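You operate a simulated robot arm through the tools that you are given. There is no shell and no other tool.

The job below is to be done with a simulated two-armed robot. You get a single attempt, and the scene is never put back.

Task
Press the white insert into the silver cup on the press.
Fine: bed in and guard down before the stroke; the press's blue lever to FREE for it and back to HOLD after; leave the other inserts, the depth stop and the clamp knob.
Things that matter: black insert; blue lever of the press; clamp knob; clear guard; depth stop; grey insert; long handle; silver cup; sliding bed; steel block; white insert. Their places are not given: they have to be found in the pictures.

The check looks at the end state, three seconds after you hand in, the way a careful person would. Anything else that was tipped, shoved, dropped, spilled or broken makes it a failure.

Robot
Two 7-joint arms with two-finger grippers on one trunk that stands fixed in place. Base frame: the origin is at the foot of the trunk, x ahead of it, y to its left, z up. Lengths are in m, angles in rad, forces in N, time in s.
The left shoulder is at [0.06, 0.179, 1.18], the right one opposite. With the tool pointing down near the work surface each hand reaches from about 0.1 to 0.64 m from the base axis, measured 20 degrees to its own side. Payload 1.96 kg a hand.
The TCP of each hand is the grasp point between the finger pads, 0.02 m short of the fingertips. In the tool frame z runs along the fingers and y along their closing line. Largest opening 0.072 m; the body of the gripper starts 0.038 m behind the TCP.
Orientation is that of the tool frame in the base frame, as a unit quaternion [w, x, y, z]. With the fingers straight down and closing along the base's y, the tool's x points along the base's -x, its y along +y and its z along -z.

Tools
- The arms move only by the tool step_arm. It takes "left_commands", "right_commands" or both (then of equal length, played together; a hand with none holds still); each is a list of rows, each a list of 7 numbers: the shift along the tool's x, y, z in m, then the turn, a rotation vector about the tool's x, y, z in degrees, then the gripper command, from -1 (shut) to 1 (fully open), values between in proportion. In form: [[x, y, z, ax, ay, az, claw], ...]. A call has 1 to 20 rows; each row is the pose to reach, as a shift and turn from the pose commanded when the call began, along the tool's axes at that moment. Each row takes 0.2 s and may step no farther than 0.05 m and 0.15 rad from the row before; otherwise, or with a gripper value out of range, the whole call is refused. A pose out of reach is approached as far as the arm can. The call stops where the force on the tool passes 60 N (or 10 N more than at its start, if that is more) or the arm is blocked; 0.2 s more then pass. Each finger travels about 0.153 m/s and halts on what it meets, pressing with about 34 N; the grip force reading is that of the motor and also rises with nothing between the fingers. The clock runs only during rows and for 0.2 s after the last one: add rows that repeat a pose to give the fingers time. The reply holds the time, the measured pose of the TCP, the force on the tool along the base axes, the opening and the grip force, in the units named above and with some noise, with the torque about the TCP (base axes, N m) and any sound that the robot's microphone picked up.
- Cameras (640 x 400 px; columns grow to the right, rows downward): "scene" is now at [0.0175, 0.0029, 1.7307]; the picture's right is [0.05, -1.00, 0.00], its down [-0.75, -0.04, -0.66] and it looks along [0.65, 0.04, -0.76] (base axes); focal length 315 px, centre (320, 200). "left" rides on the left gripper at [0.071, -0.019, -0.082] in its tool frame; the picture's right is [0.26, 0.96, 0.00], its down [-0.67, 0.18, -0.72] and it looks along [-0.69, 0.19, 0.70] (tool axes); focal length 280 px, centre (320, 200). "right" rides on the right gripper at [0.071, 0.019, -0.082] in its tool frame; the picture's right is [-0.26, 0.97, 0.00], its down [-0.67, -0.18, -0.72] and it looks along [-0.69, -0.19, 0.70] (tool axes); focal length 280 px, centre (320, 200).
- capture(camera): a new picture of that camera. It takes no simulated time.
- raise_lower(by): slides the trunk up (or, below 0, down) by that many m; the arms and the scene camera ride with it, the base frame stays. It gives what a move gives, with no picture.
- pan_tilt(pan, tilt): turns the head with the scene camera to pan (to the left, within 1.501 rad either way) and tilt (down, from -0.506 to 1.204), counted from straight ahead of the robot. It gives what a move gives.
- measure_at(camera, pixels): for up to 12 pixels [column, row] of the newest picture of that camera ("zoom" is the newest enlarged one), the place [x, y, z] in the base frame of the surface seen there, good to about 0.002 m. It takes no simulated time.
- inspect(camera, box): a new picture of the part [left, top, right, bottom] of that camera's present view, enlarged. It takes no simulated time.
- sign_off(): hands the job in; it is judged then, once.

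Leave the grippers open and the arms clear of the work at the hand-in unless told otherwise.

The tools are called by a JSON object that holds its "op" and its "data". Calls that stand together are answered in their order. step_arm: Moves the arms, as the interface text tells. Its arguments: {"type":"object","properties":{"left_commands":{"type":"array","items":{"type":"array","items":{"type":"number"}}},"right_commands":{"type":"array","items":{"type":"array","items":{"type":"number"}}}},"required":[]} The other tools are called the same way: raise_lower (by) slides the trunk up or down; pan_tilt (pan, tilt) turns the head that bears the scene camera; capture (camera) takes a picture; measure_at (camera, pixels) gives the place of the surface under pixels of a picture; inspect (camera, box) takes an enlarged picture of a part of a camera's view; sign_off () hands the job in.

At the start:

```text
clock: 0.0
left_position: [0.4078, 0.2205, 1.4287]
left_tool_rot: [0.0, 0.0, 1.0, 0.0]
left_ft_force: [0.3, 0.6, -0.3]
left_wrist_torque: [-0.03, 0.0, 0.0]
left_finger_gap: 0.0719
left_grasp_force: 0.1
right_position: [0.364, -0.1694, 1.4801]
right_tool_rot: [0.0, -0.001, 1.0, 0.0]
right_ft_force: [0.1, 0.6, 0.6]
right_wrist_torque: [0.01, -0.04, -0.02]
right_finger_gap: 0.0718
right_grasp_force: 0.1
trunk travel left (down, up): [-0.825, 0.165]
head pan, tilt: [0.054, 0.857]
```

scene: 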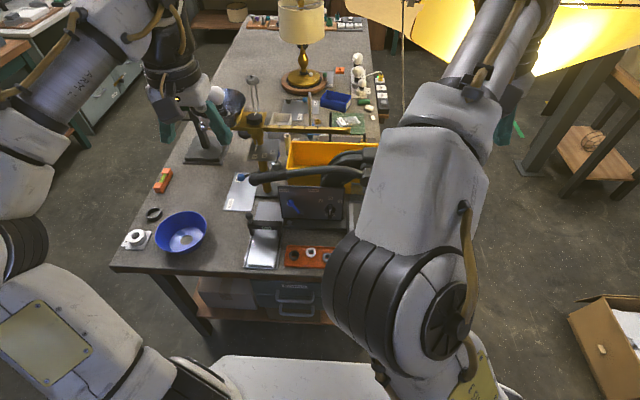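
right: 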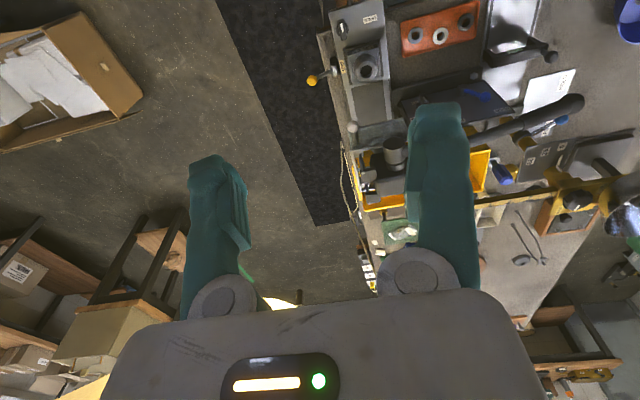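
left: 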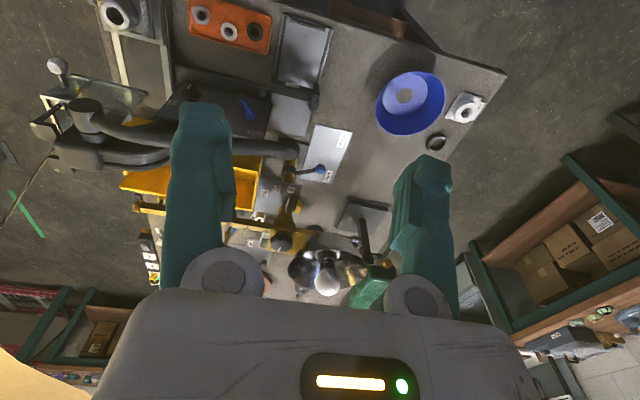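

The right arm hides part of the bench. The orange tray with three inserts is at about (310,256) in the scene picture, and the press is just behind and to the right of it. I'll take enlarged pictures first.

{"op": "inspect", "data": {"camera": "scene", "box": [220, 120, 400, 290]}}

{"op": "inspect", "data": {"camera": "right", "box": [290, 0, 600, 220]}}

{"op": "inspect", "data": {"camera": "left", "box": [20, 0, 340, 220]}}

```text
2.35 times, centred on (310, 205) of scene
```

zoom: 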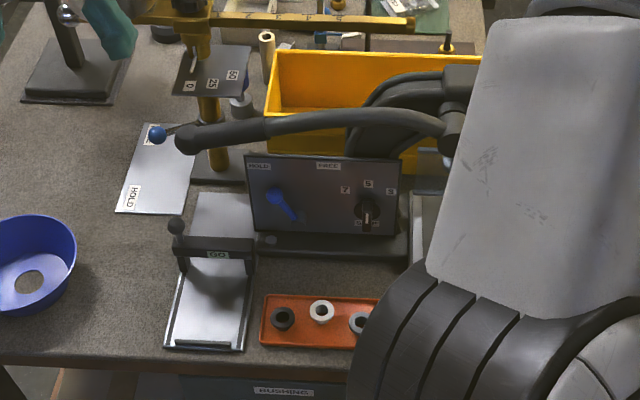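

```text
1.82 times, centred on (445, 110) of right
```

zoom: 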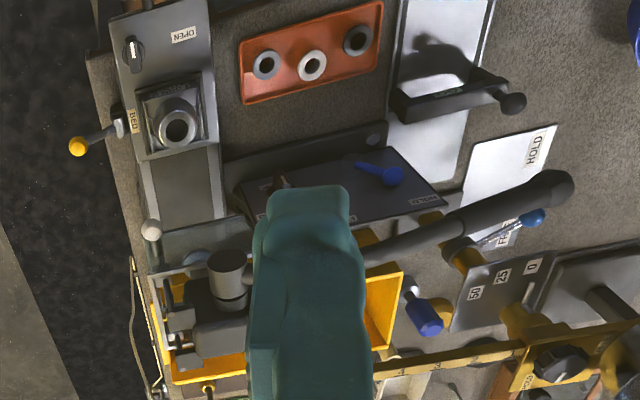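

```text
1.82 times, centred on (180, 110) of left
```

zoom: 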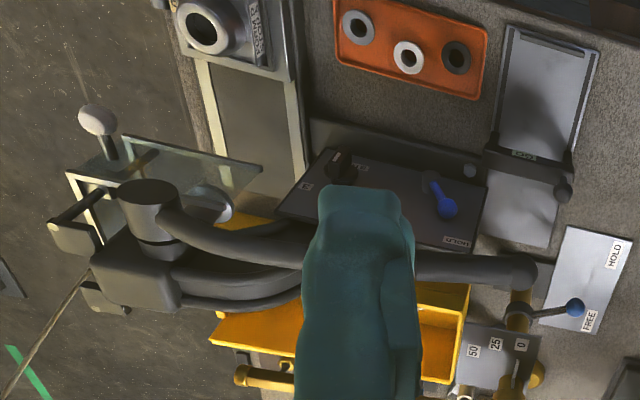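

I can see the press bed with the cup, the guard with a white knob, the panel with a blue lever, and a second blue lever on the yellow machine. Before moving the right arm aside, I'll measure some points in the newest zoom, which is the left camera's.

{"op": "measure_at", "data": {"camera": "zoom", "pixels": [[203, 30], [408, 60], [357, 25], [457, 57], [98, 120], [148, 190], [446, 208], [340, 165], [572, 308], [518, 270], [240, 120], [300, 265]]}}

{"op": "step_arm", "data": {"right_commands": [[0.0, -0.05, 0, 0, 0, 0, 1], [0.0, -0.1, 0, 0, 0, 0, 1], [0.0, -0.15, 0, 0, 0, 0, 1], [0.0, -0.2, 0, 0, 0, 0, 1], [0.0, -0.25, 0, 0, 0, 0, 1]]}}

{"op": "capture", "data": {"camera": "scene"}}

{"op": "capture", "data": {"camera": "right"}}

```text
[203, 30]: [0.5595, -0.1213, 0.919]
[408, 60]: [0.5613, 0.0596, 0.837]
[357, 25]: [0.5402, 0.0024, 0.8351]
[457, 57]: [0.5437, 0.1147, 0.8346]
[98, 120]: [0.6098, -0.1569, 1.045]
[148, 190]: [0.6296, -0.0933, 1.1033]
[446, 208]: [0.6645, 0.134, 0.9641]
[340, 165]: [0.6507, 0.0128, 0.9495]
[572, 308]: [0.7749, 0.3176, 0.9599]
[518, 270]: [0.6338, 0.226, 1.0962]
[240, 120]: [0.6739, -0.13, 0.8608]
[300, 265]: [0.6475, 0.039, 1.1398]
```

```text
clock: 1.2
left_position: [0.4082, 0.2177, 1.4293]
left_tool_rot: [0.0, 0.0, 1.0, 0.001]
left_ft_force: [0.3, -0.3, -0.2]
left_wrist_torque: [0.02, 0.01, -0.03]
left_finger_gap: 0.0722
left_grasp_force: 0.2
right_position: [0.3659, -0.423, 1.4806]
right_tool_rot: [0.001, -0.002, 1.0, 0.001]
right_ft_force: [0.0, 0.0, 0.0]
right_wrist_torque: [0.01, 0.0, -0.02]
right_finger_gap: 0.0719
right_grasp_force: 0.1
trunk travel left (down, up): [-0.825, 0.165]
head pan, tilt: [0.054, 0.857]
```

```text
taken
```

scene: 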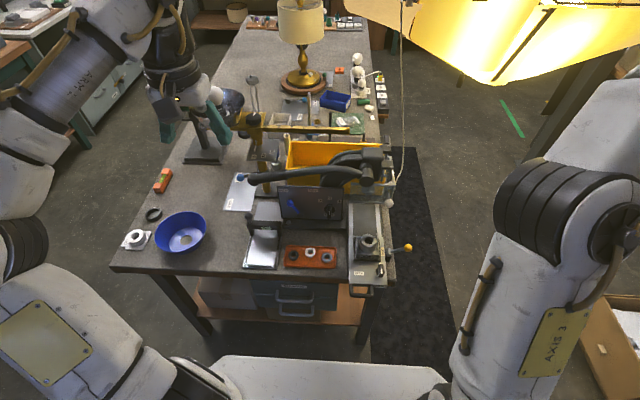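

```text
taken
```

right: 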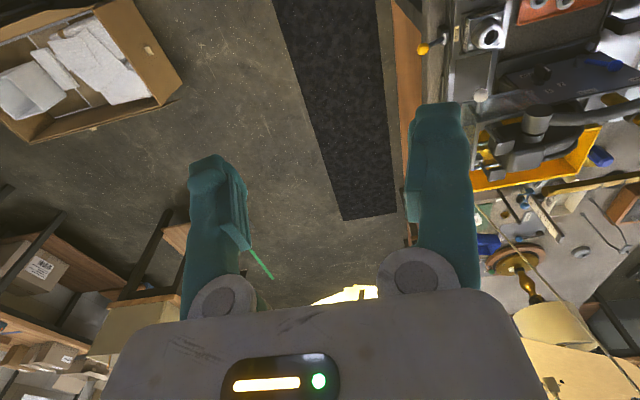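

The press is now clear of the arm, at about (370,210) in the scene picture. I'll enlarge it.

{"op": "inspect", "data": {"camera": "scene", "box": [330, 130, 430, 300]}}

{"op": "inspect", "data": {"camera": "scene", "box": [335, 195, 425, 300]}}

{"op": "inspect", "data": {"camera": "scene", "box": [225, 130, 425, 230]}}

{"op": "inspect", "data": {"camera": "right", "box": [400, 0, 640, 200]}}

```text
2.35 times, centred on (380, 215) of scene
```

zoom: 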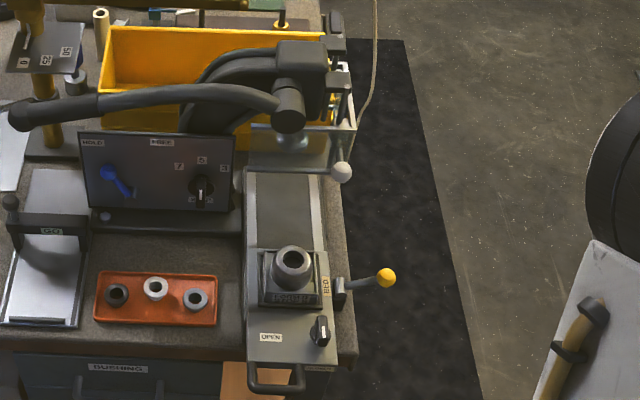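

```text
3.81 times, centred on (380, 248) of scene
```

zoom: 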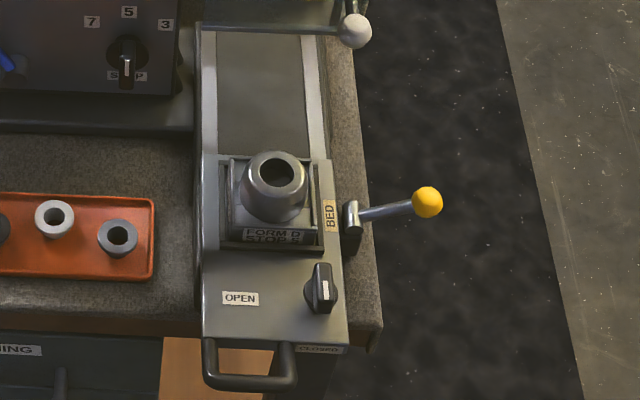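

```text
3.20 times, centred on (325, 180) of scene
```

zoom: 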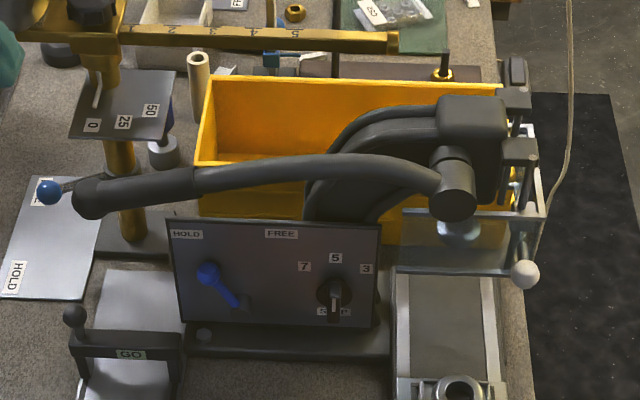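

```text
2.00 times, centred on (520, 100) of right
```

zoom: 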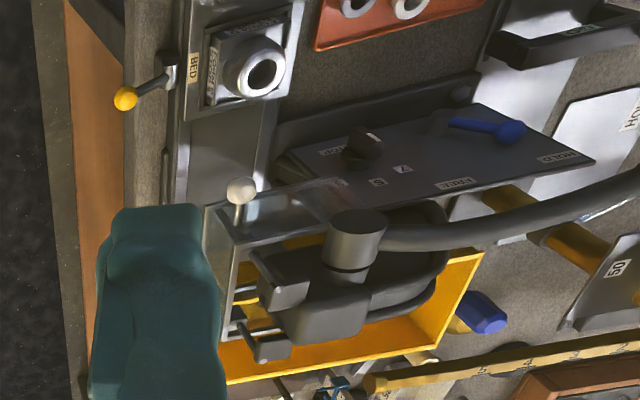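

The panel at about (310,203) in the scene picture carries the blue lever (HOLD at left, FREE at right) and the depth stop dial, and it stands on the press base. I'll measure points in this right-camera zoom: guard knob, hub, ram, lever, cup and BED lever.

{"op": "measure_at", "data": {"camera": "zoom", "pixels": [[240, 190], [357, 222], [345, 262], [300, 315], [510, 132], [460, 123], [362, 140], [261, 74], [243, 60], [126, 97], [155, 82], [600, 165]]}}

{"op": "inspect", "data": {"camera": "scene", "box": [345, 130, 410, 210]}}

```text
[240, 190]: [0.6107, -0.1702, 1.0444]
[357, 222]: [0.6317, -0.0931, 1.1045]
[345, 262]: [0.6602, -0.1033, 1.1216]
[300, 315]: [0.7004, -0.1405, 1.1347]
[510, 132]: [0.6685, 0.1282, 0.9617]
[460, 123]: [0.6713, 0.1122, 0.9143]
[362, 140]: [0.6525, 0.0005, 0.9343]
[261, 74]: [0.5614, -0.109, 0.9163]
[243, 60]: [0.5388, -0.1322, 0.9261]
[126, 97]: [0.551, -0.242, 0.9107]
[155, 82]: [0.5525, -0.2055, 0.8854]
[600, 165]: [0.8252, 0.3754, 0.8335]
```

```text
5.00 times, centred on (378, 170) of scene
```

zoom: 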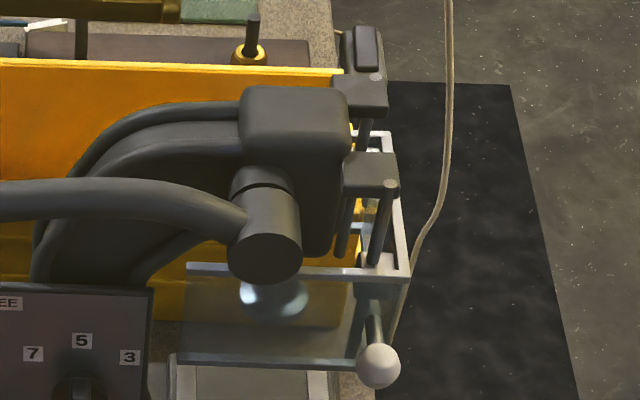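

I need to see the press from lower down. I'll drop the trunk 0.3 m, since both hands are high and clear, and then look again.

{"op": "raise_lower", "data": {"by": -0.3}}

{"op": "pan_tilt", "data": {"pan": -0.1, "tilt": 0.7}}

{"op": "capture", "data": {"camera": "scene"}}

```text
clock: 4.2
left_position: [0.4078, 0.2206, 1.1284]
left_tool_rot: [0.0, 0.0, 1.0, 0.0]
left_ft_force: [-0.7, -0.6, -0.3]
left_wrist_torque: [-0.01, -0.01, 0.0]
left_finger_gap: 0.0718
left_grasp_force: 0.0
right_position: [0.3666, -0.4202, 1.1808]
right_tool_rot: [0.001, -0.001, 1.0, 0.0]
right_ft_force: [-0.2, -0.6, 0.5]
right_wrist_torque: [0.01, 0.0, 0.02]
right_finger_gap: 0.072
right_grasp_force: 0.0
trunk travel left (down, up): [-0.525, 0.465]
head pan, tilt: [0.054, 0.857]
```

```text
clock: 4.9
left_position: [0.4075, 0.2194, 1.1293]
left_tool_rot: [0.0, 0.001, 1.0, 0.0]
left_ft_force: [-0.5, -0.8, -0.9]
left_wrist_torque: [0.01, 0.01, 0.01]
left_finger_gap: 0.0721
left_grasp_force: 0.1
right_position: [0.3672, -0.4198, 1.1813]
right_tool_rot: [0.0, 0.0, 1.0, 0.0]
right_ft_force: [0.1, -1.4, 0.1]
right_wrist_torque: [0.0, 0.01, 0.0]
right_finger_gap: 0.0719
right_grasp_force: 0.0
trunk travel left (down, up): [-0.525, 0.465]
head pan, tilt: [-0.099, 0.7]
```

```text
taken
```

scene: 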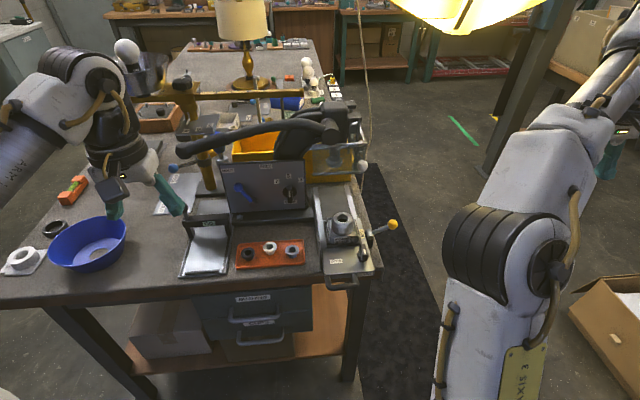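

The view is better. I'll enlarge the press and bed area.

{"op": "inspect", "data": {"camera": "scene", "box": [290, 90, 410, 190]}}

{"op": "inspect", "data": {"camera": "scene", "box": [300, 190, 410, 300]}}

{"op": "inspect", "data": {"camera": "scene", "box": [160, 70, 320, 290]}}

{"op": "inspect", "data": {"camera": "scene", "box": [210, 150, 320, 220]}}

```text
4.00 times, centred on (350, 140) of scene
```

zoom: 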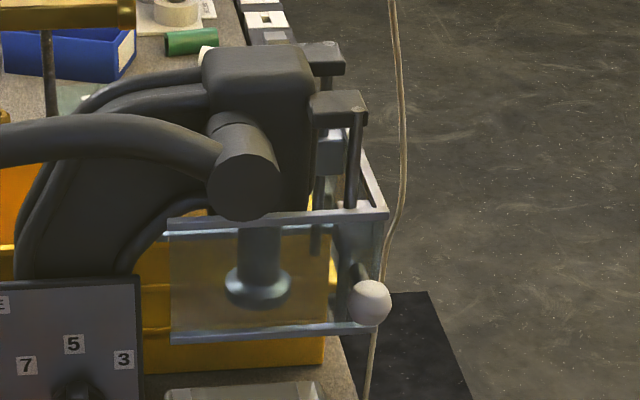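

```text
3.64 times, centred on (355, 245) of scene
```

zoom: 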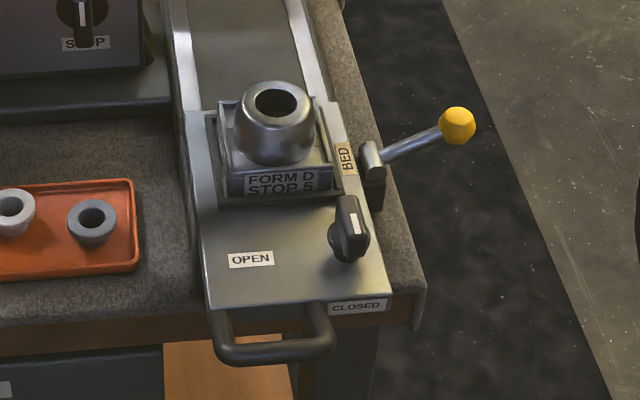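

```text
1.82 times, centred on (240, 180) of scene
```

zoom: 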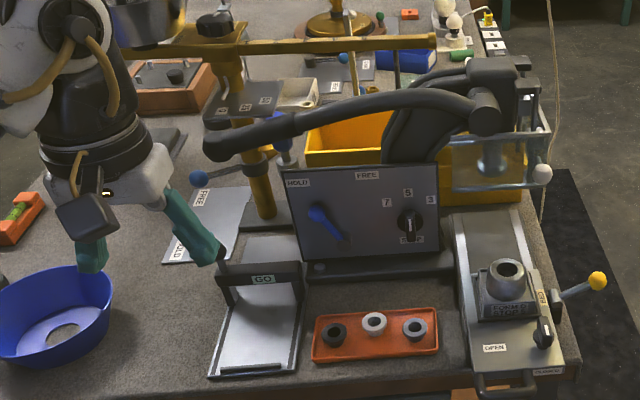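

```text
5.71 times, centred on (265, 185) of scene
```

zoom: 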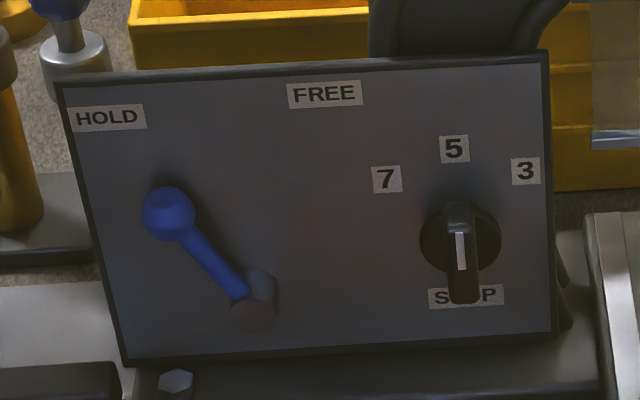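

The lever sits at HOLD with FREE to its upper right. The guard hangs raised on rods, with its white knob at (0.61,-0.17,1.04). The bed with the cup is still out. I'll bring the right hand over the tray's near side for a close look at the inserts.

{"op": "step_arm", "data": {"right_commands": [[0, 0.045, 0, 0, 0, 0, 1], [0, 0.09, 0.01, 0, 0, 0, 1], [0, 0.135, 0.02, 0, 0, 0, 1], [0, 0.18, 0.035, 0, 0, 0, 1], [0, 0.225, 0.05, 0, 0, 0, 1], [0, 0.27, 0.065, 0, 0, 0, 1], [0, 0.315, 0.08, 0, 0, 0, 1], [0, 0.36, 0.1, 0, 0, 0, 1], [0, 0.4, 0.12, 0, 0, 0, 1], [0, 0.43, 0.13, 0, 0, 0, 1]]}}

{"op": "capture", "data": {"camera": "right"}}

{"op": "capture", "data": {"camera": "left"}}

```text
clock: 7.1
left_position: [0.407, 0.2217, 1.1281]
left_tool_rot: [0.0, 0.0, 1.0, 0.001]
left_ft_force: [0.1, 0.8, 0.2]
left_wrist_torque: [0.0, 0.01, 0.01]
left_finger_gap: 0.0723
left_grasp_force: 0.0
right_position: [0.3659, 0.0106, 1.0515]
right_tool_rot: [0.0, -0.001, 1.0, 0.0]
right_ft_force: [1.0, -0.4, -0.3]
right_wrist_torque: [-0.01, 0.05, -0.01]
right_finger_gap: 0.072
right_grasp_force: 0.1
trunk travel left (down, up): [-0.525, 0.465]
head pan, tilt: [-0.099, 0.7]
```

```text
taken
```

right: 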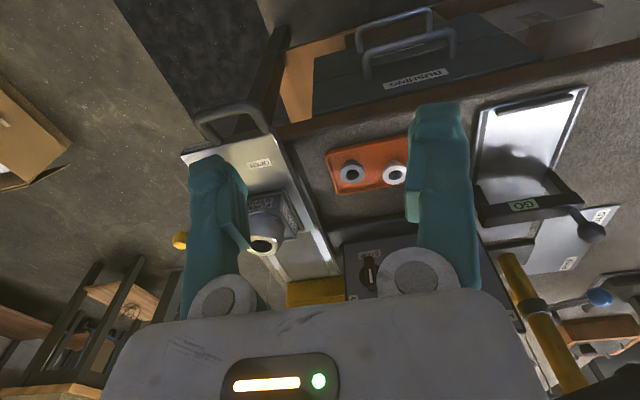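

```text
taken
```

left: 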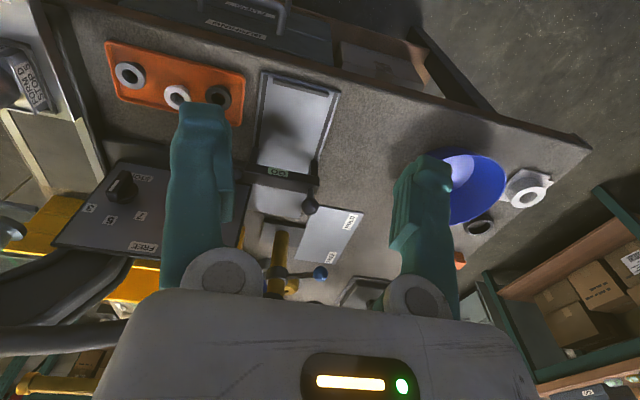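

I'll enlarge the tray and cup in the right view, and the dial in the left view.

{"op": "inspect", "data": {"camera": "right", "box": [320, 130, 420, 200]}}

{"op": "measure_at", "data": {"camera": "zoom", "pixels": [[485, 285], [470, 250], [520, 300], [450, 270], [485, 320], [210, 280], [240, 270], [300, 280]]}}

{"op": "inspect", "data": {"camera": "right", "box": [180, 90, 340, 270]}}

{"op": "inspect", "data": {"camera": "left", "box": [40, 150, 180, 280]}}

```text
5.71 times, centred on (370, 165) of right
```

zoom: 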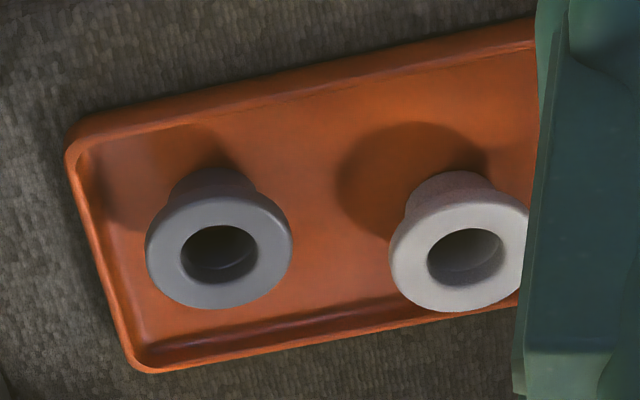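

```text
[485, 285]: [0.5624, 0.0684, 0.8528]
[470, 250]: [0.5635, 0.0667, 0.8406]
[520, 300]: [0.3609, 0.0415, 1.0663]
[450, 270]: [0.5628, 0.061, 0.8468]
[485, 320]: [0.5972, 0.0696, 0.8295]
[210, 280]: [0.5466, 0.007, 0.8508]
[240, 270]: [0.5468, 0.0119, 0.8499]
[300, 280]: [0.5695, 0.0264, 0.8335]
```

```text
2.22 times, centred on (260, 180) of right
```

zoom: 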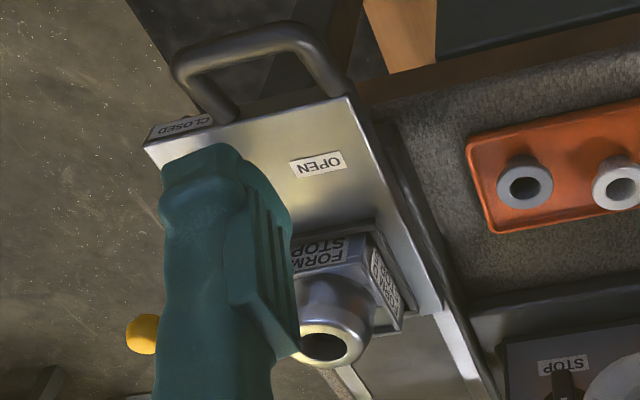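

```text
3.08 times, centred on (110, 215) of left
```

zoom: 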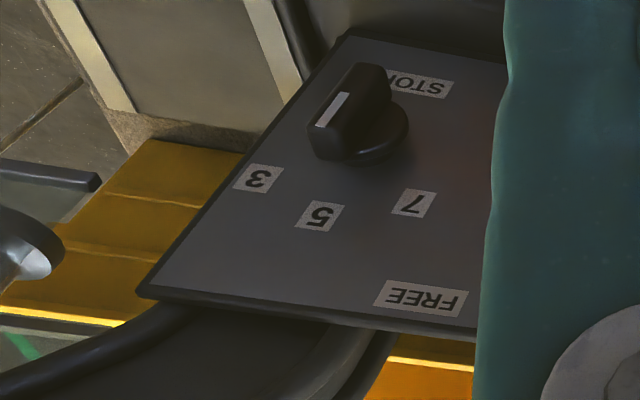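

The inserts are flanged bushings standing body-down, and the white one is centred near (0.562,0.063) with its top near z 0.852. Next I'll put the right camera in front of the cup so I can see it between the fingers and measure its hole.

{"op": "step_arm", "data": {"right_commands": [[-0.02, -0.045, 0, 0, 0, 0, 1], [-0.045, -0.08, 0, 0, 0, 0, 1], [-0.065, -0.1, 0, 0, 0, 0, 1]]}}

{"op": "capture", "data": {"camera": "right"}}

{"op": "inspect", "data": {"camera": "right", "box": [260, 140, 400, 230]}}

{"op": "inspect", "data": {"camera": "scene", "box": [310, 200, 390, 260]}}

```text
clock: 7.9
left_position: [0.4075, 0.2198, 1.1295]
left_tool_rot: [0.0, 0.0, 1.0, 0.0]
left_ft_force: [0.0, 0.2, 0.3]
left_wrist_torque: [0.04, 0.03, 0.02]
left_finger_gap: 0.072
left_grasp_force: 0.1
right_position: [0.4306, -0.0903, 1.0523]
right_tool_rot: [0.0, -0.002, 1.0, 0.0]
right_ft_force: [1.3, 0.4, -0.4]
right_wrist_torque: [0.03, 0.01, -0.02]
right_finger_gap: 0.0719
right_grasp_force: 0.0
trunk travel left (down, up): [-0.525, 0.465]
head pan, tilt: [-0.099, 0.7]
```

```text
taken
```

right: 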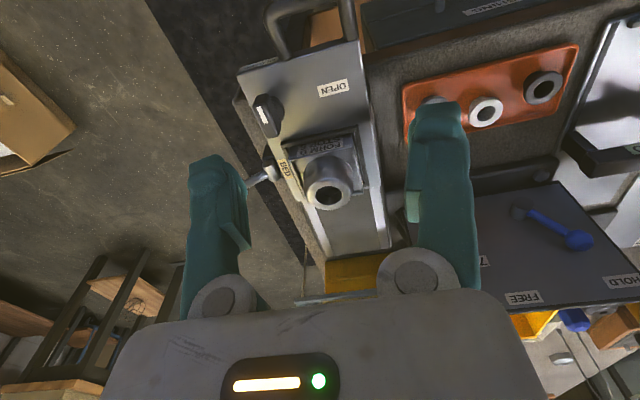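

```text
4.44 times, centred on (330, 185) of right
```

zoom: 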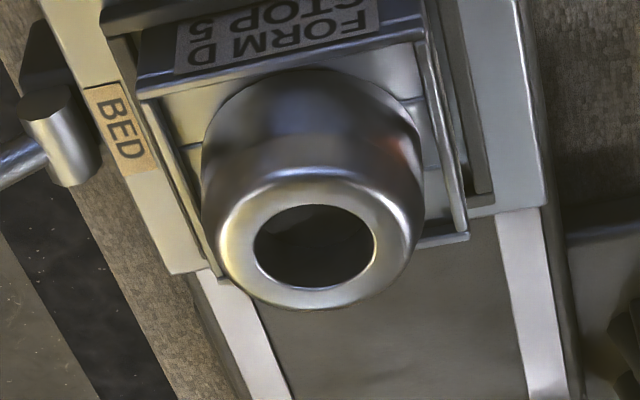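

```text
6.67 times, centred on (350, 230) of scene
```

zoom: 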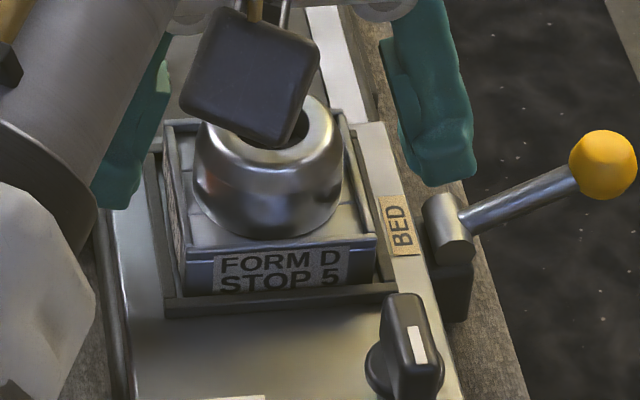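

I'll zoom the right camera on the cup again and measure the rim and hole edges.

{"op": "inspect", "data": {"camera": "right", "box": [260, 140, 400, 230]}}

{"op": "measure_at", "data": {"camera": "zoom", "pixels": [[236, 240], [395, 240], [317, 190], [320, 296], [248, 245], [383, 242], [316, 200], [320, 290], [120, 130], [150, 60], [470, 100], [60, 130]]}}

{"op": "inspect", "data": {"camera": "right", "box": [390, 40, 580, 160]}}

{"op": "measure_at", "data": {"camera": "zoom", "pixels": [[320, 195], [298, 225], [344, 220], [322, 240], [318, 215], [525, 145], [500, 160], [545, 150], [540, 165]]}}

```text
4.44 times, centred on (330, 185) of right
```

zoom: 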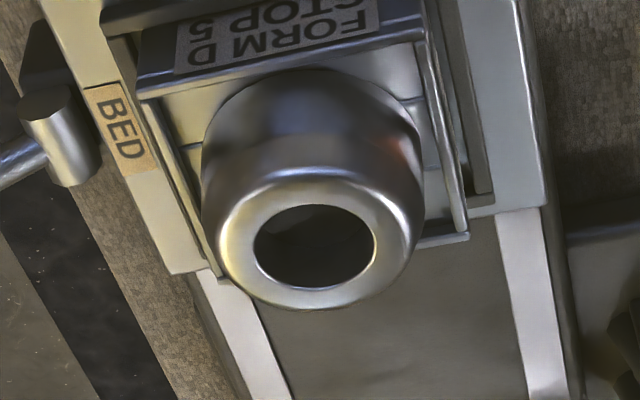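

```text
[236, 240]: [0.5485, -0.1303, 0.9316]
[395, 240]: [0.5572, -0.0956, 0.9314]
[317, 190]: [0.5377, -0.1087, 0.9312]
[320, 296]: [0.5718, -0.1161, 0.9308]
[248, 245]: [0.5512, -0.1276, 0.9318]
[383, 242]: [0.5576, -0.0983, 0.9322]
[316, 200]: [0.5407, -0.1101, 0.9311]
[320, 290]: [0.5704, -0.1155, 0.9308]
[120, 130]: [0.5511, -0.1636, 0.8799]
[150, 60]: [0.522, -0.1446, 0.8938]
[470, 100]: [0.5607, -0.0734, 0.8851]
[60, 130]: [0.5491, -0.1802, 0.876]
```

```text
3.33 times, centred on (485, 100) of right
```

zoom: 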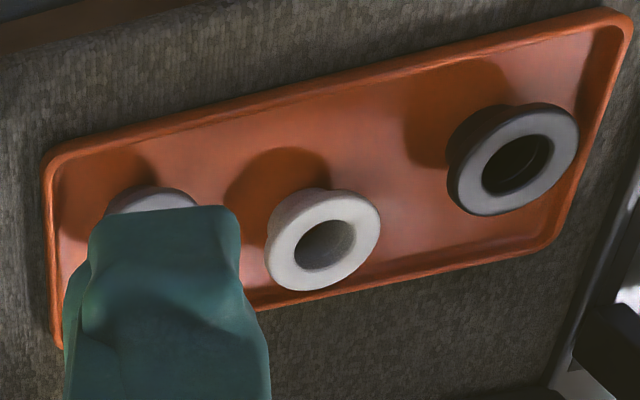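

```text
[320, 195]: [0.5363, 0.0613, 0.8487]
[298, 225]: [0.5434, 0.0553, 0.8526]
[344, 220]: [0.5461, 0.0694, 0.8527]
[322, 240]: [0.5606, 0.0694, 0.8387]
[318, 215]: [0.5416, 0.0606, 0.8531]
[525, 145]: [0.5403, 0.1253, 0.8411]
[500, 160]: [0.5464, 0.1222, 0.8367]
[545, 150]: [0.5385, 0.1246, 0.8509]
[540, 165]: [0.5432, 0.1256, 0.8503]
```

The cup hole is centred near (0.555,-0.113) with its rim at z 0.9315. I'll measure the white flange edges and the tray rim in this newest zoom.

{"op": "measure_at", "data": {"camera": "zoom", "pixels": [[273, 258], [372, 222], [335, 197], [312, 284], [284, 215], [365, 255], [300, 95], [400, 272], [440, 250], [330, 282], [47, 170], [575, 120]]}}

{"op": "inspect", "data": {"camera": "right", "box": [220, 0, 420, 270]}}

{"op": "measure_at", "data": {"camera": "zoom", "pixels": [[298, 80], [388, 90], [240, 130], [370, 330], [330, 375], [395, 350], [262, 165], [325, 130], [245, 40], [390, 40]]}}

```text
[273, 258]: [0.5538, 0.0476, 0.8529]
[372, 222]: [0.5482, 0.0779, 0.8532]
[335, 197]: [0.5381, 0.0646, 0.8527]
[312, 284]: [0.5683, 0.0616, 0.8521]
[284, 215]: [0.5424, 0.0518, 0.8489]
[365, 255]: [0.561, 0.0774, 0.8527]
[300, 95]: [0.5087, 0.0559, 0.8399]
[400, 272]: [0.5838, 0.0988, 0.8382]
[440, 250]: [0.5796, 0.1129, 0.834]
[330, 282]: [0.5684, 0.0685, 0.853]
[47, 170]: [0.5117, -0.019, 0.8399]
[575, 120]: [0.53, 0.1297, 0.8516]
```

```text
1.48 times, centred on (320, 135) of right
```

zoom: 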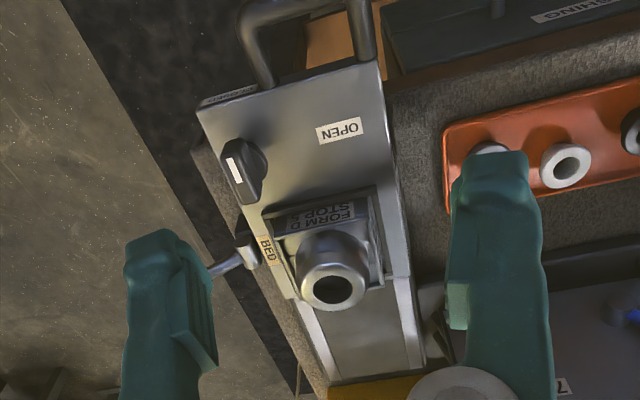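

```text
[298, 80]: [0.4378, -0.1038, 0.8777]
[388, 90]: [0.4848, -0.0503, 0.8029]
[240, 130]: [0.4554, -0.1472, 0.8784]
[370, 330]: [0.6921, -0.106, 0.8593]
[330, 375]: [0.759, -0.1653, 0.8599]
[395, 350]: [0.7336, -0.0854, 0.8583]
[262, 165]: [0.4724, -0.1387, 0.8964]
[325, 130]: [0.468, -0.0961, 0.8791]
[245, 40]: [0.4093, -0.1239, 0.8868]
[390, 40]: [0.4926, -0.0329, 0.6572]
```

The white flange is centred at about (0.553,0.063), 0.032 m wide, top at z 0.853. The neighbouring inserts are close, so I'll turn the hand 45° and half-open the fingers above the insert, then check the view before going down.

{"op": "step_arm", "data": {"right_commands": [[-0.02, 0.026, 0.0, 0, 0, -8, 0.53], [-0.04, 0.052, 0.0, 0, 0, -16, 0.53], [-0.06, 0.078, 0.0, 0, 0, -24, 0.53], [-0.08, 0.104, 0.02, 0, 0, -32, 0.53], [-0.1, 0.13, 0.04, 0, 0, -40, 0.53], [-0.1223, 0.1534, 0.06, 0, 0, -45, 0.53], [-0.1223, 0.1534, 0.1, 0, 0, -45, 0.53], [-0.1223, 0.1534, 0.13, 0, 0, -45, 0.53]]}}

{"op": "capture", "data": {"camera": "right"}}

{"op": "capture", "data": {"camera": "scene"}}

```text
clock: 9.7
left_position: [0.4085, 0.2196, 1.1281]
left_tool_rot: [0.0, 0.0, 1.0, 0.001]
left_ft_force: [-1.0, -1.1, 0.0]
left_wrist_torque: [0.02, 0.01, 0.02]
left_finger_gap: 0.0718
left_grasp_force: 0.1
right_position: [0.5545, 0.0643, 0.9216]
right_tool_rot: [-0.001, -0.383, 0.924, -0.001]
right_ft_force: [0.0, 0.2, -0.2]
right_wrist_torque: [0.0, -0.02, 0.0]
right_finger_gap: 0.0553
right_grasp_force: 0.1
trunk travel left (down, up): [-0.525, 0.465]
head pan, tilt: [-0.099, 0.7]
```

```text
taken
```

right: 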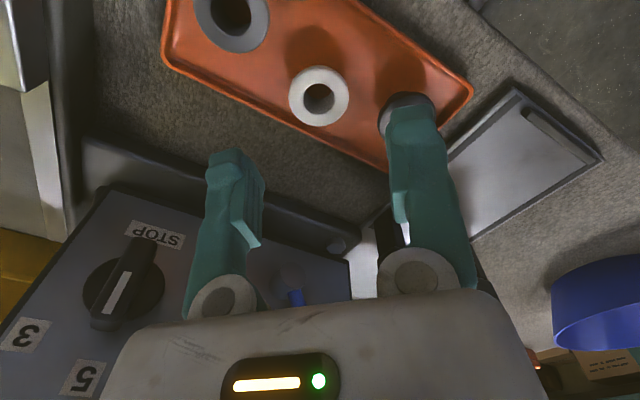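

```text
taken
```

scene: 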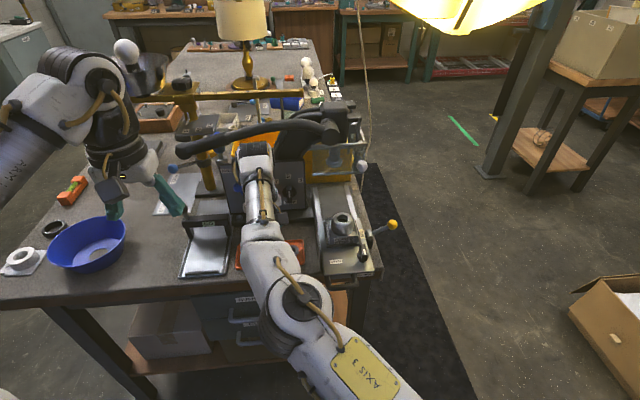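

The white flange shows centred at (319,96). That matches the predicted (320,98), so the hand is aligned. I'll go down 0.055 m so the tips are just around the flange, then close.

{"op": "step_arm", "data": {"right_commands": [[0, 0, 0.03, 0, 0, 0, 0.53], [0, 0, 0.056, 0, 0, 0, 0.53], [0, 0, 0.056, 0, 0, 0, 0.53], [0, 0, 0.056, 0, 0, 0, -0.3], [0, 0, 0.056, 0, 0, 0, -0.3], [0, 0, 0.056, 0, 0, 0, -0.3]]}}

{"op": "capture", "data": {"camera": "right"}}

```text
clock: 11.1
left_position: [0.4065, 0.22, 1.1279]
left_tool_rot: [0.0, -0.001, 1.0, 0.0]
left_ft_force: [-0.6, -0.2, 0.0]
left_wrist_torque: [0.0, 0.01, 0.02]
left_finger_gap: 0.072
left_grasp_force: 0.2
right_position: [0.5528, 0.0652, 0.8648]
right_tool_rot: [0.001, -0.383, 0.924, 0.0]
right_ft_force: [-0.2, 0.3, 0.0]
right_wrist_torque: [-0.06, 0.01, -0.06]
right_finger_gap: 0.0312
right_grasp_force: 33.7
trunk travel left (down, up): [-0.525, 0.465]
head pan, tilt: [-0.099, 0.7]
```

```text
taken
```

right: 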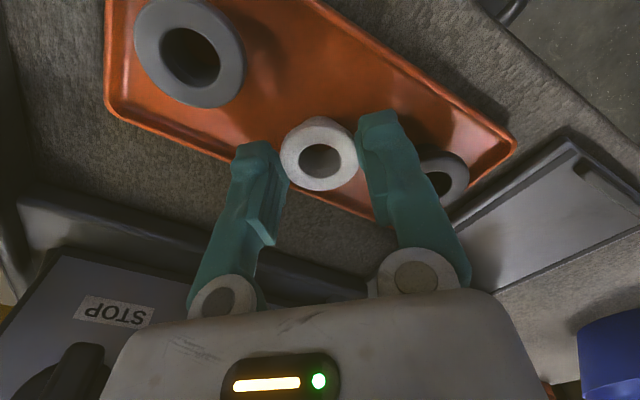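

The white insert is gripped (gap 0.031, 33.7 N). I'll lift it straight up 0.155 m and turn the hand back 45°.

{"op": "step_arm", "data": {"right_commands": [[0, 0, -0.02, 0, 0, 0, -0.3], [0, 0, -0.05, 0, 0, 0, -0.3], [0, 0, -0.08, 0, 0, 8, -0.3], [0, 0, -0.11, 0, 0, 16, -0.3], [0, 0, -0.135, 0, 0, 24, -0.3], [0, 0, -0.155, 0, 0, 32, -0.3], [0, 0, -0.155, 0, 0, 40, -0.3], [0, 0, -0.155, 0, 0, 45, -0.3], [0, 0, -0.155, 0, 0, 45, -0.3]]}}

{"op": "capture", "data": {"camera": "right"}}

```text
clock: 13.1
left_position: [0.4078, 0.2193, 1.1286]
left_tool_rot: [0.001, 0.0, 1.0, -0.001]
left_ft_force: [-0.4, 0.0, 0.4]
left_wrist_torque: [-0.02, 0.01, 0.02]
left_finger_gap: 0.0717
left_grasp_force: 0.1
right_position: [0.5111, 0.0232, 1.0116]
right_tool_rot: [0.001, -0.013, 1.0, -0.001]
right_ft_force: [-0.9, -1.0, -0.6]
right_wrist_torque: [-0.01, -0.02, -0.02]
right_finger_gap: 0.0312
right_grasp_force: 33.8
right hand out of reach, approached as far as the arm can: row 5, 6, 7, 8, 9
trunk travel left (down, up): [-0.525, 0.465]
head pan, tilt: [-0.099, 0.7]
```

```text
taken
```

right: 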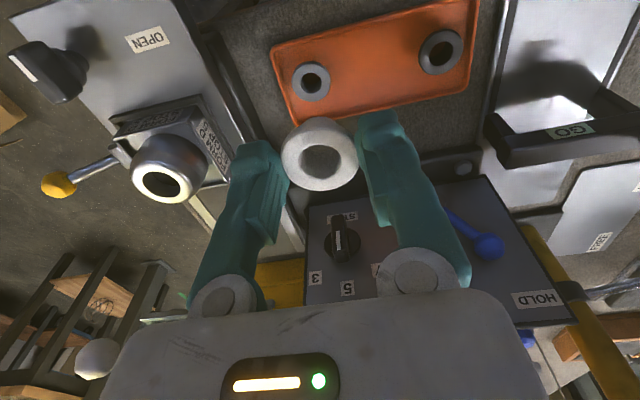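

The hand couldn't reach that height fully and stopped at (0.511,0.023,1.012), still holding the insert, because the trunk is too low for this work. I'll raise the trunk 0.25 m, which lifts both hands straight up into clear air, and read the pose.

{"op": "raise_lower", "data": {"by": 0.25}}

{"op": "step_arm", "data": {"right_commands": [[0, 0, 0, 0, 0, 0, -0.3], [0, 0, 0, 0, 0, 0, -0.3]]}}

{"op": "capture", "data": {"camera": "scene"}}

```text
clock: 15.7
left_position: [0.4081, 0.2207, 1.3783]
left_tool_rot: [0.0, 0.0, 1.0, 0.0]
left_ft_force: [0.4, 0.5, -1.0]
left_wrist_torque: [0.01, 0.02, 0.02]
left_finger_gap: 0.072
left_grasp_force: 0.1
right_position: [0.5118, 0.024, 1.2627]
right_tool_rot: [0.001, -0.013, 1.0, 0.0]
right_ft_force: [-0.2, 0.4, 0.2]
right_wrist_torque: [-0.01, 0.0, -0.01]
right_finger_gap: 0.0309
right_grasp_force: 34.2
trunk travel left (down, up): [-0.775, 0.215]
head pan, tilt: [-0.099, 0.7]
```

```text
clock: 16.3
left_position: [0.4087, 0.2203, 1.3782]
left_tool_rot: [0.0, 0.0, 1.0, -0.001]
left_ft_force: [0.0, 1.2, 0.1]
left_wrist_torque: [0.01, -0.01, 0.04]
left_finger_gap: 0.0721
left_grasp_force: 0.1
right_position: [0.5109, 0.0244, 1.2628]
right_tool_rot: [0.001, -0.012, 1.0, 0.0]
right_ft_force: [0.0, 0.6, -0.6]
right_wrist_torque: [0.01, 0.04, 0.03]
right_finger_gap: 0.0312
right_grasp_force: 34.1
trunk travel left (down, up): [-0.775, 0.215]
head pan, tilt: [-0.099, 0.7]
```

```text
taken
```

scene: 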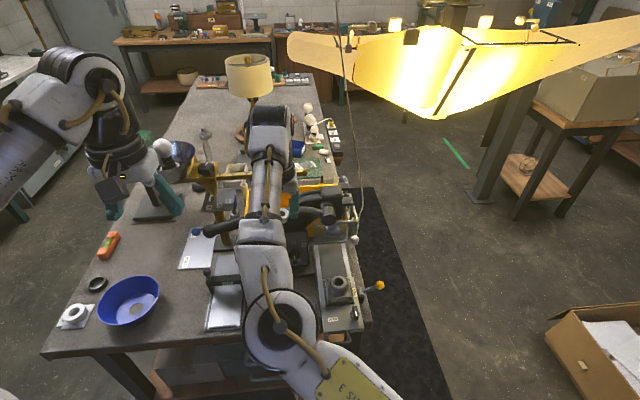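

The insert is still held and the commanded pose has settled at (0.511,0.024,1.263). I'll move over the cup at (0.555,-0.113) and come down to z 1.02, watching the force.

{"op": "step_arm", "data": {"right_commands": [[-0.01, -0.045, 0.0, 0, 0, 0, -0.3], [-0.02, -0.09, 0.0, 0, 0, 0, -0.3], [-0.035, -0.125, 0.02, 0, 0, 0, -0.3], [-0.044, -0.1375, 0.06, 0, 0, 0, -0.3], [-0.044, -0.1375, 0.1, 0, 0, 0, -0.3], [-0.044, -0.1375, 0.14, 0, 0, 0, -0.3], [-0.044, -0.1375, 0.18, 0, 0, 0, -0.3], [-0.044, -0.1375, 0.22, 0, 0, 0, -0.3], [-0.044, -0.1375, 0.243, 0, 0, 0, -0.3], [-0.044, -0.1375, 0.243, 0, 0, 0, -0.3]]}}

{"op": "capture", "data": {"camera": "right"}}

{"op": "capture", "data": {"camera": "scene"}}

```text
clock: 18.5
left_position: [0.4073, 0.2198, 1.3781]
left_tool_rot: [0.001, -0.001, 1.0, 0.0]
left_ft_force: [1.1, -0.6, 0.1]
left_wrist_torque: [0.01, 0.01, 0.02]
left_finger_gap: 0.072
left_grasp_force: 0.2
right_position: [0.5586, -0.1127, 1.0194]
right_tool_rot: [0.001, -0.012, 1.0, 0.0]
right_ft_force: [-0.2, 0.4, -0.8]
right_wrist_torque: [0.02, -0.02, 0.03]
right_finger_gap: 0.031
right_grasp_force: 33.9
trunk travel left (down, up): [-0.775, 0.215]
head pan, tilt: [-0.099, 0.7]
```

```text
taken
```

right: 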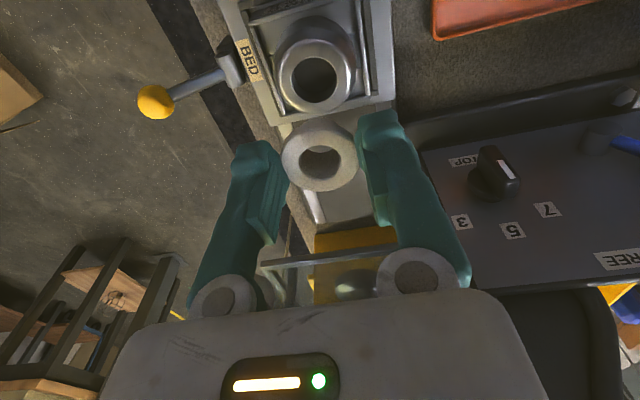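

```text
taken
```

scene: 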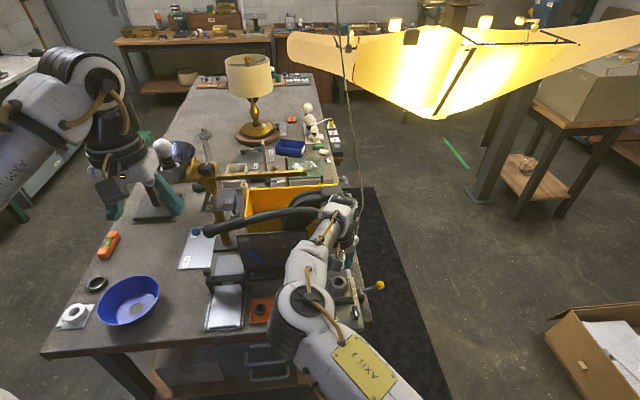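

The insert is above the cup. I'll zoom in on both to measure any remaining offset before lowering.

{"op": "inspect", "data": {"camera": "right", "box": [260, 20, 400, 210]}}

{"op": "inspect", "data": {"camera": "right", "box": [265, 30, 375, 110]}}

{"op": "measure_at", "data": {"camera": "zoom", "pixels": [[145, 280], [440, 280], [295, 145], [290, 430]]}}

```text
2.11 times, centred on (330, 115) of right
```

zoom: 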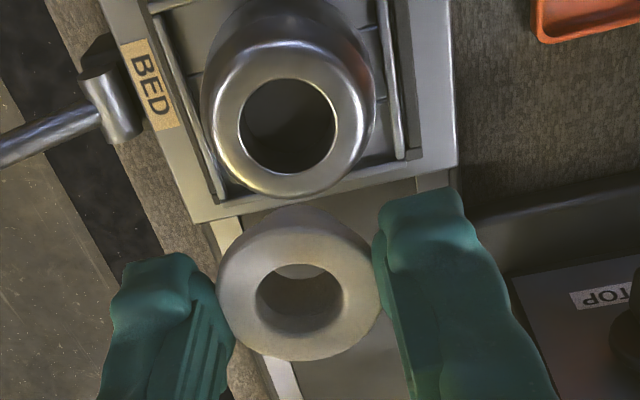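

```text
5.00 times, centred on (320, 70) of right
```

zoom: 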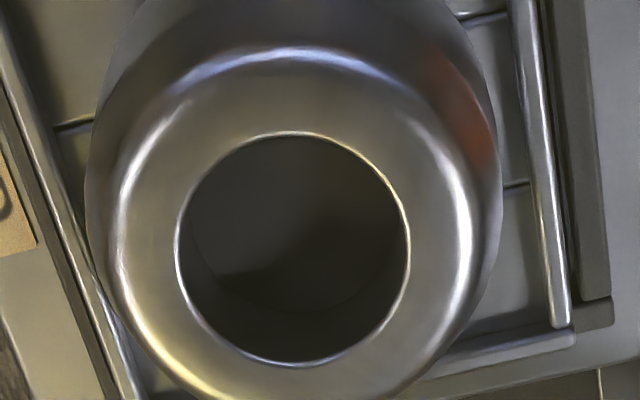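

```text
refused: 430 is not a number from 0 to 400
```

I'll repeat the measurement with valid pixels just outside the hole's edge.

{"op": "measure_at", "data": {"camera": "zoom", "pixels": [[165, 250], [420, 250], [292, 122], [292, 376], [204, 160], [380, 338], [204, 338], [380, 160]]}}

{"op": "inspect", "data": {"camera": "right", "box": [265, 110, 375, 200]}}

{"op": "measure_at", "data": {"camera": "zoom", "pixels": [[180, 220], [430, 220], [310, 120], [310, 340], [220, 140], [400, 300], [220, 300], [400, 140], [130, 220], [475, 220], [310, 375]]}}

```text
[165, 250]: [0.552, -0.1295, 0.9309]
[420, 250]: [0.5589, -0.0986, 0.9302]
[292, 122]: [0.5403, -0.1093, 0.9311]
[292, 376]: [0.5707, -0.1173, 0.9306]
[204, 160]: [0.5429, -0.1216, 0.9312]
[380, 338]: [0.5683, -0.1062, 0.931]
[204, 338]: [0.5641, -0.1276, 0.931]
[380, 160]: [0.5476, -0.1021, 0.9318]
```

```text
4.44 times, centred on (320, 155) of right
```

zoom: 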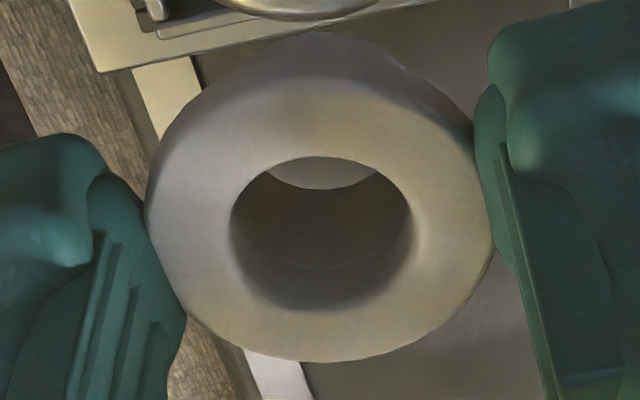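

```text
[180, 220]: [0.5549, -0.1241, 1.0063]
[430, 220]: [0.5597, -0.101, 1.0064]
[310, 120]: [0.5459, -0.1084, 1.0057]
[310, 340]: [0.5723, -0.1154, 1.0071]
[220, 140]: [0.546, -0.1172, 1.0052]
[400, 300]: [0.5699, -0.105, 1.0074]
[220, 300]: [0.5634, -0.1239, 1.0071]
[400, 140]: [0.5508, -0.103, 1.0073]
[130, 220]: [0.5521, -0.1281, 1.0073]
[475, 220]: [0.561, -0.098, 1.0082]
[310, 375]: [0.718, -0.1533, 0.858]
```

The hole centre is (0.5556,-0.1140) and the insert centre is about (0.5592,-0.1112). I'll shift -3.6 mm in x and -2.8 mm in y and lower 0.04 m, then look again.

{"op": "step_arm", "data": {"right_commands": [[0.0036, -0.0028, 0, 0, 0, 0, -0.3], [0.0036, -0.0028, 0.02, 0, 0, 0, -0.3], [0.0036, -0.0028, 0.04, 0, 0, 0, -0.3], [0.0036, -0.0028, 0.04, 0, 0, 0, -0.3]]}}

{"op": "capture", "data": {"camera": "right"}}

{"op": "inspect", "data": {"camera": "right", "box": [260, 80, 380, 200]}}

```text
clock: 19.5
left_position: [0.4072, 0.2208, 1.3785]
left_tool_rot: [0.0, 0.0, 1.0, 0.0]
left_ft_force: [0.9, -0.2, -0.4]
left_wrist_torque: [0.01, 0.03, 0.02]
left_finger_gap: 0.0721
left_grasp_force: 0.1
right_position: [0.555, -0.115, 0.9784]
right_tool_rot: [0.001, -0.012, 1.0, 0.0]
right_ft_force: [0.9, 0.1, 0.1]
right_wrist_torque: [0.01, 0.02, 0.01]
right_finger_gap: 0.0312
right_grasp_force: 33.7
trunk travel left (down, up): [-0.775, 0.215]
head pan, tilt: [-0.099, 0.7]
```

```text
taken
```

right: 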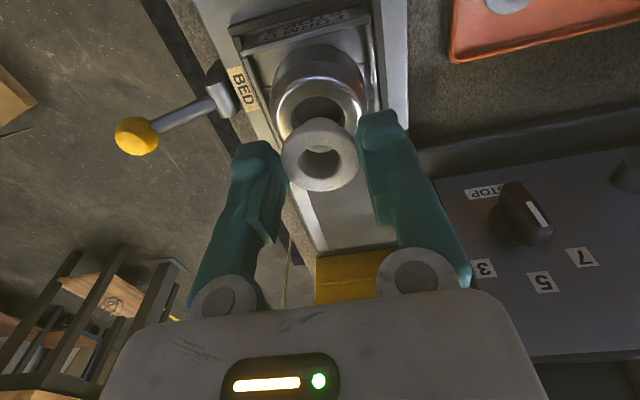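

```text
3.33 times, centred on (320, 140) of right
```

zoom: 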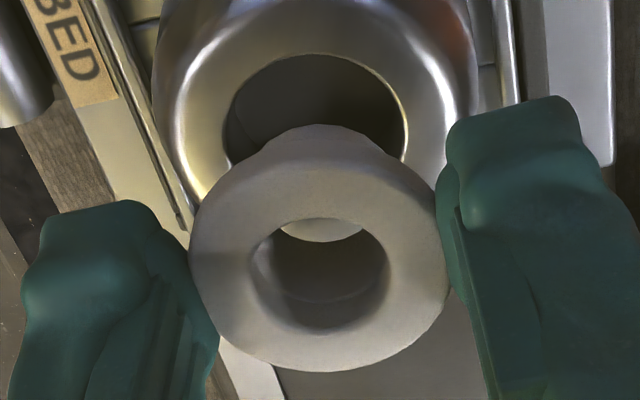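

The insert is lined up over the hole. I'll lower slowly by 0.02 m, letting the body start into the hole, and check the force.

{"op": "step_arm", "data": {"right_commands": [[0, 0, 0.006, 0, 0, 0, -0.3], [0, 0, 0.012, 0, 0, 0, -0.3], [0, 0, 0.016, 0, 0, 0, -0.3], [0, 0, 0.018, 0, 0, 0, -0.3]]}}

{"op": "inspect", "data": {"camera": "right", "box": [260, 80, 380, 200]}}

```text
clock: 20.5
left_position: [0.4077, 0.2201, 1.3791]
left_tool_rot: [0.0, 0.0, 1.0, 0.0]
left_ft_force: [0.8, 0.3, -0.4]
left_wrist_torque: [-0.01, 0.02, 0.02]
left_finger_gap: 0.0722
left_grasp_force: 0.0
right_position: [0.5563, -0.1159, 0.9605]
right_tool_rot: [0.001, -0.013, 1.0, 0.0]
right_ft_force: [0.0, 0.3, -0.5]
right_wrist_torque: [0.01, 0.02, -0.02]
right_finger_gap: 0.0314
right_grasp_force: 33.7
trunk travel left (down, up): [-0.775, 0.215]
head pan, tilt: [-0.099, 0.7]
```

```text
3.33 times, centred on (320, 140) of right
```

zoom: 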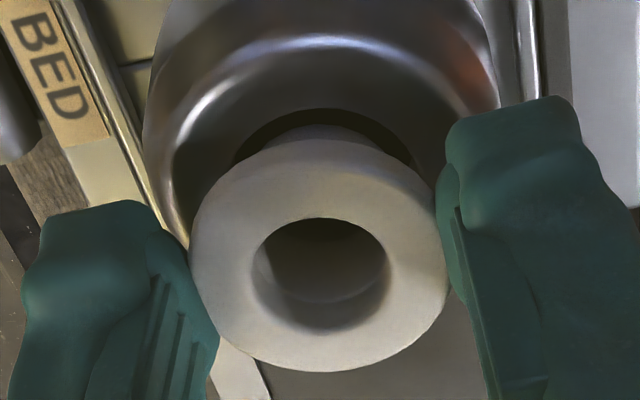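

There is no contact force yet and the body looks centred in the hole. I'll lower another 6 mm in small steps.

{"op": "step_arm", "data": {"right_commands": [[0, 0, 0.002, 0, 0, 0, -0.3], [0, 0, 0.004, 0, 0, 0, -0.3], [0, 0, 0.006, 0, 0, 0, -0.3], [0, 0, 0.006, 0, 0, 0, -0.3]]}}

{"op": "inspect", "data": {"camera": "right", "box": [260, 80, 380, 200]}}

```text
clock: 21.5
left_position: [0.405, 0.2206, 1.3798]
left_tool_rot: [0.001, 0.0, 1.0, 0.0]
left_ft_force: [0.0, 0.2, -0.2]
left_wrist_torque: [0.0, 0.0, 0.01]
left_finger_gap: 0.0718
left_grasp_force: 0.1
right_position: [0.5542, -0.1151, 0.9579]
right_tool_rot: [0.003, -0.012, 1.0, -0.001]
right_ft_force: [4.2, -0.3, 28.3]
right_wrist_torque: [-0.06, -0.06, -0.04]
right_finger_gap: 0.0309
right_grasp_force: 34.0
trunk travel left (down, up): [-0.775, 0.215]
head pan, tilt: [-0.099, 0.7]
```

```text
3.33 times, centred on (320, 140) of right
```

zoom: 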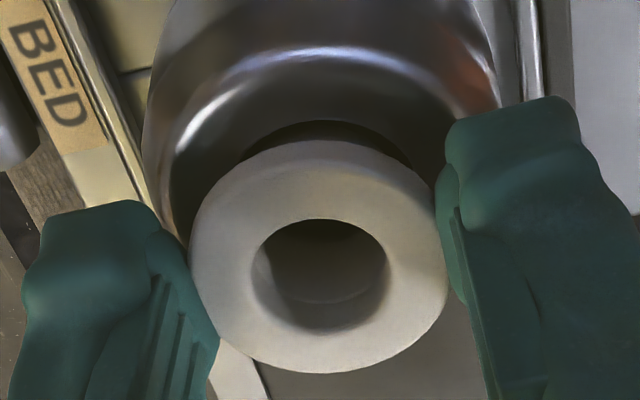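

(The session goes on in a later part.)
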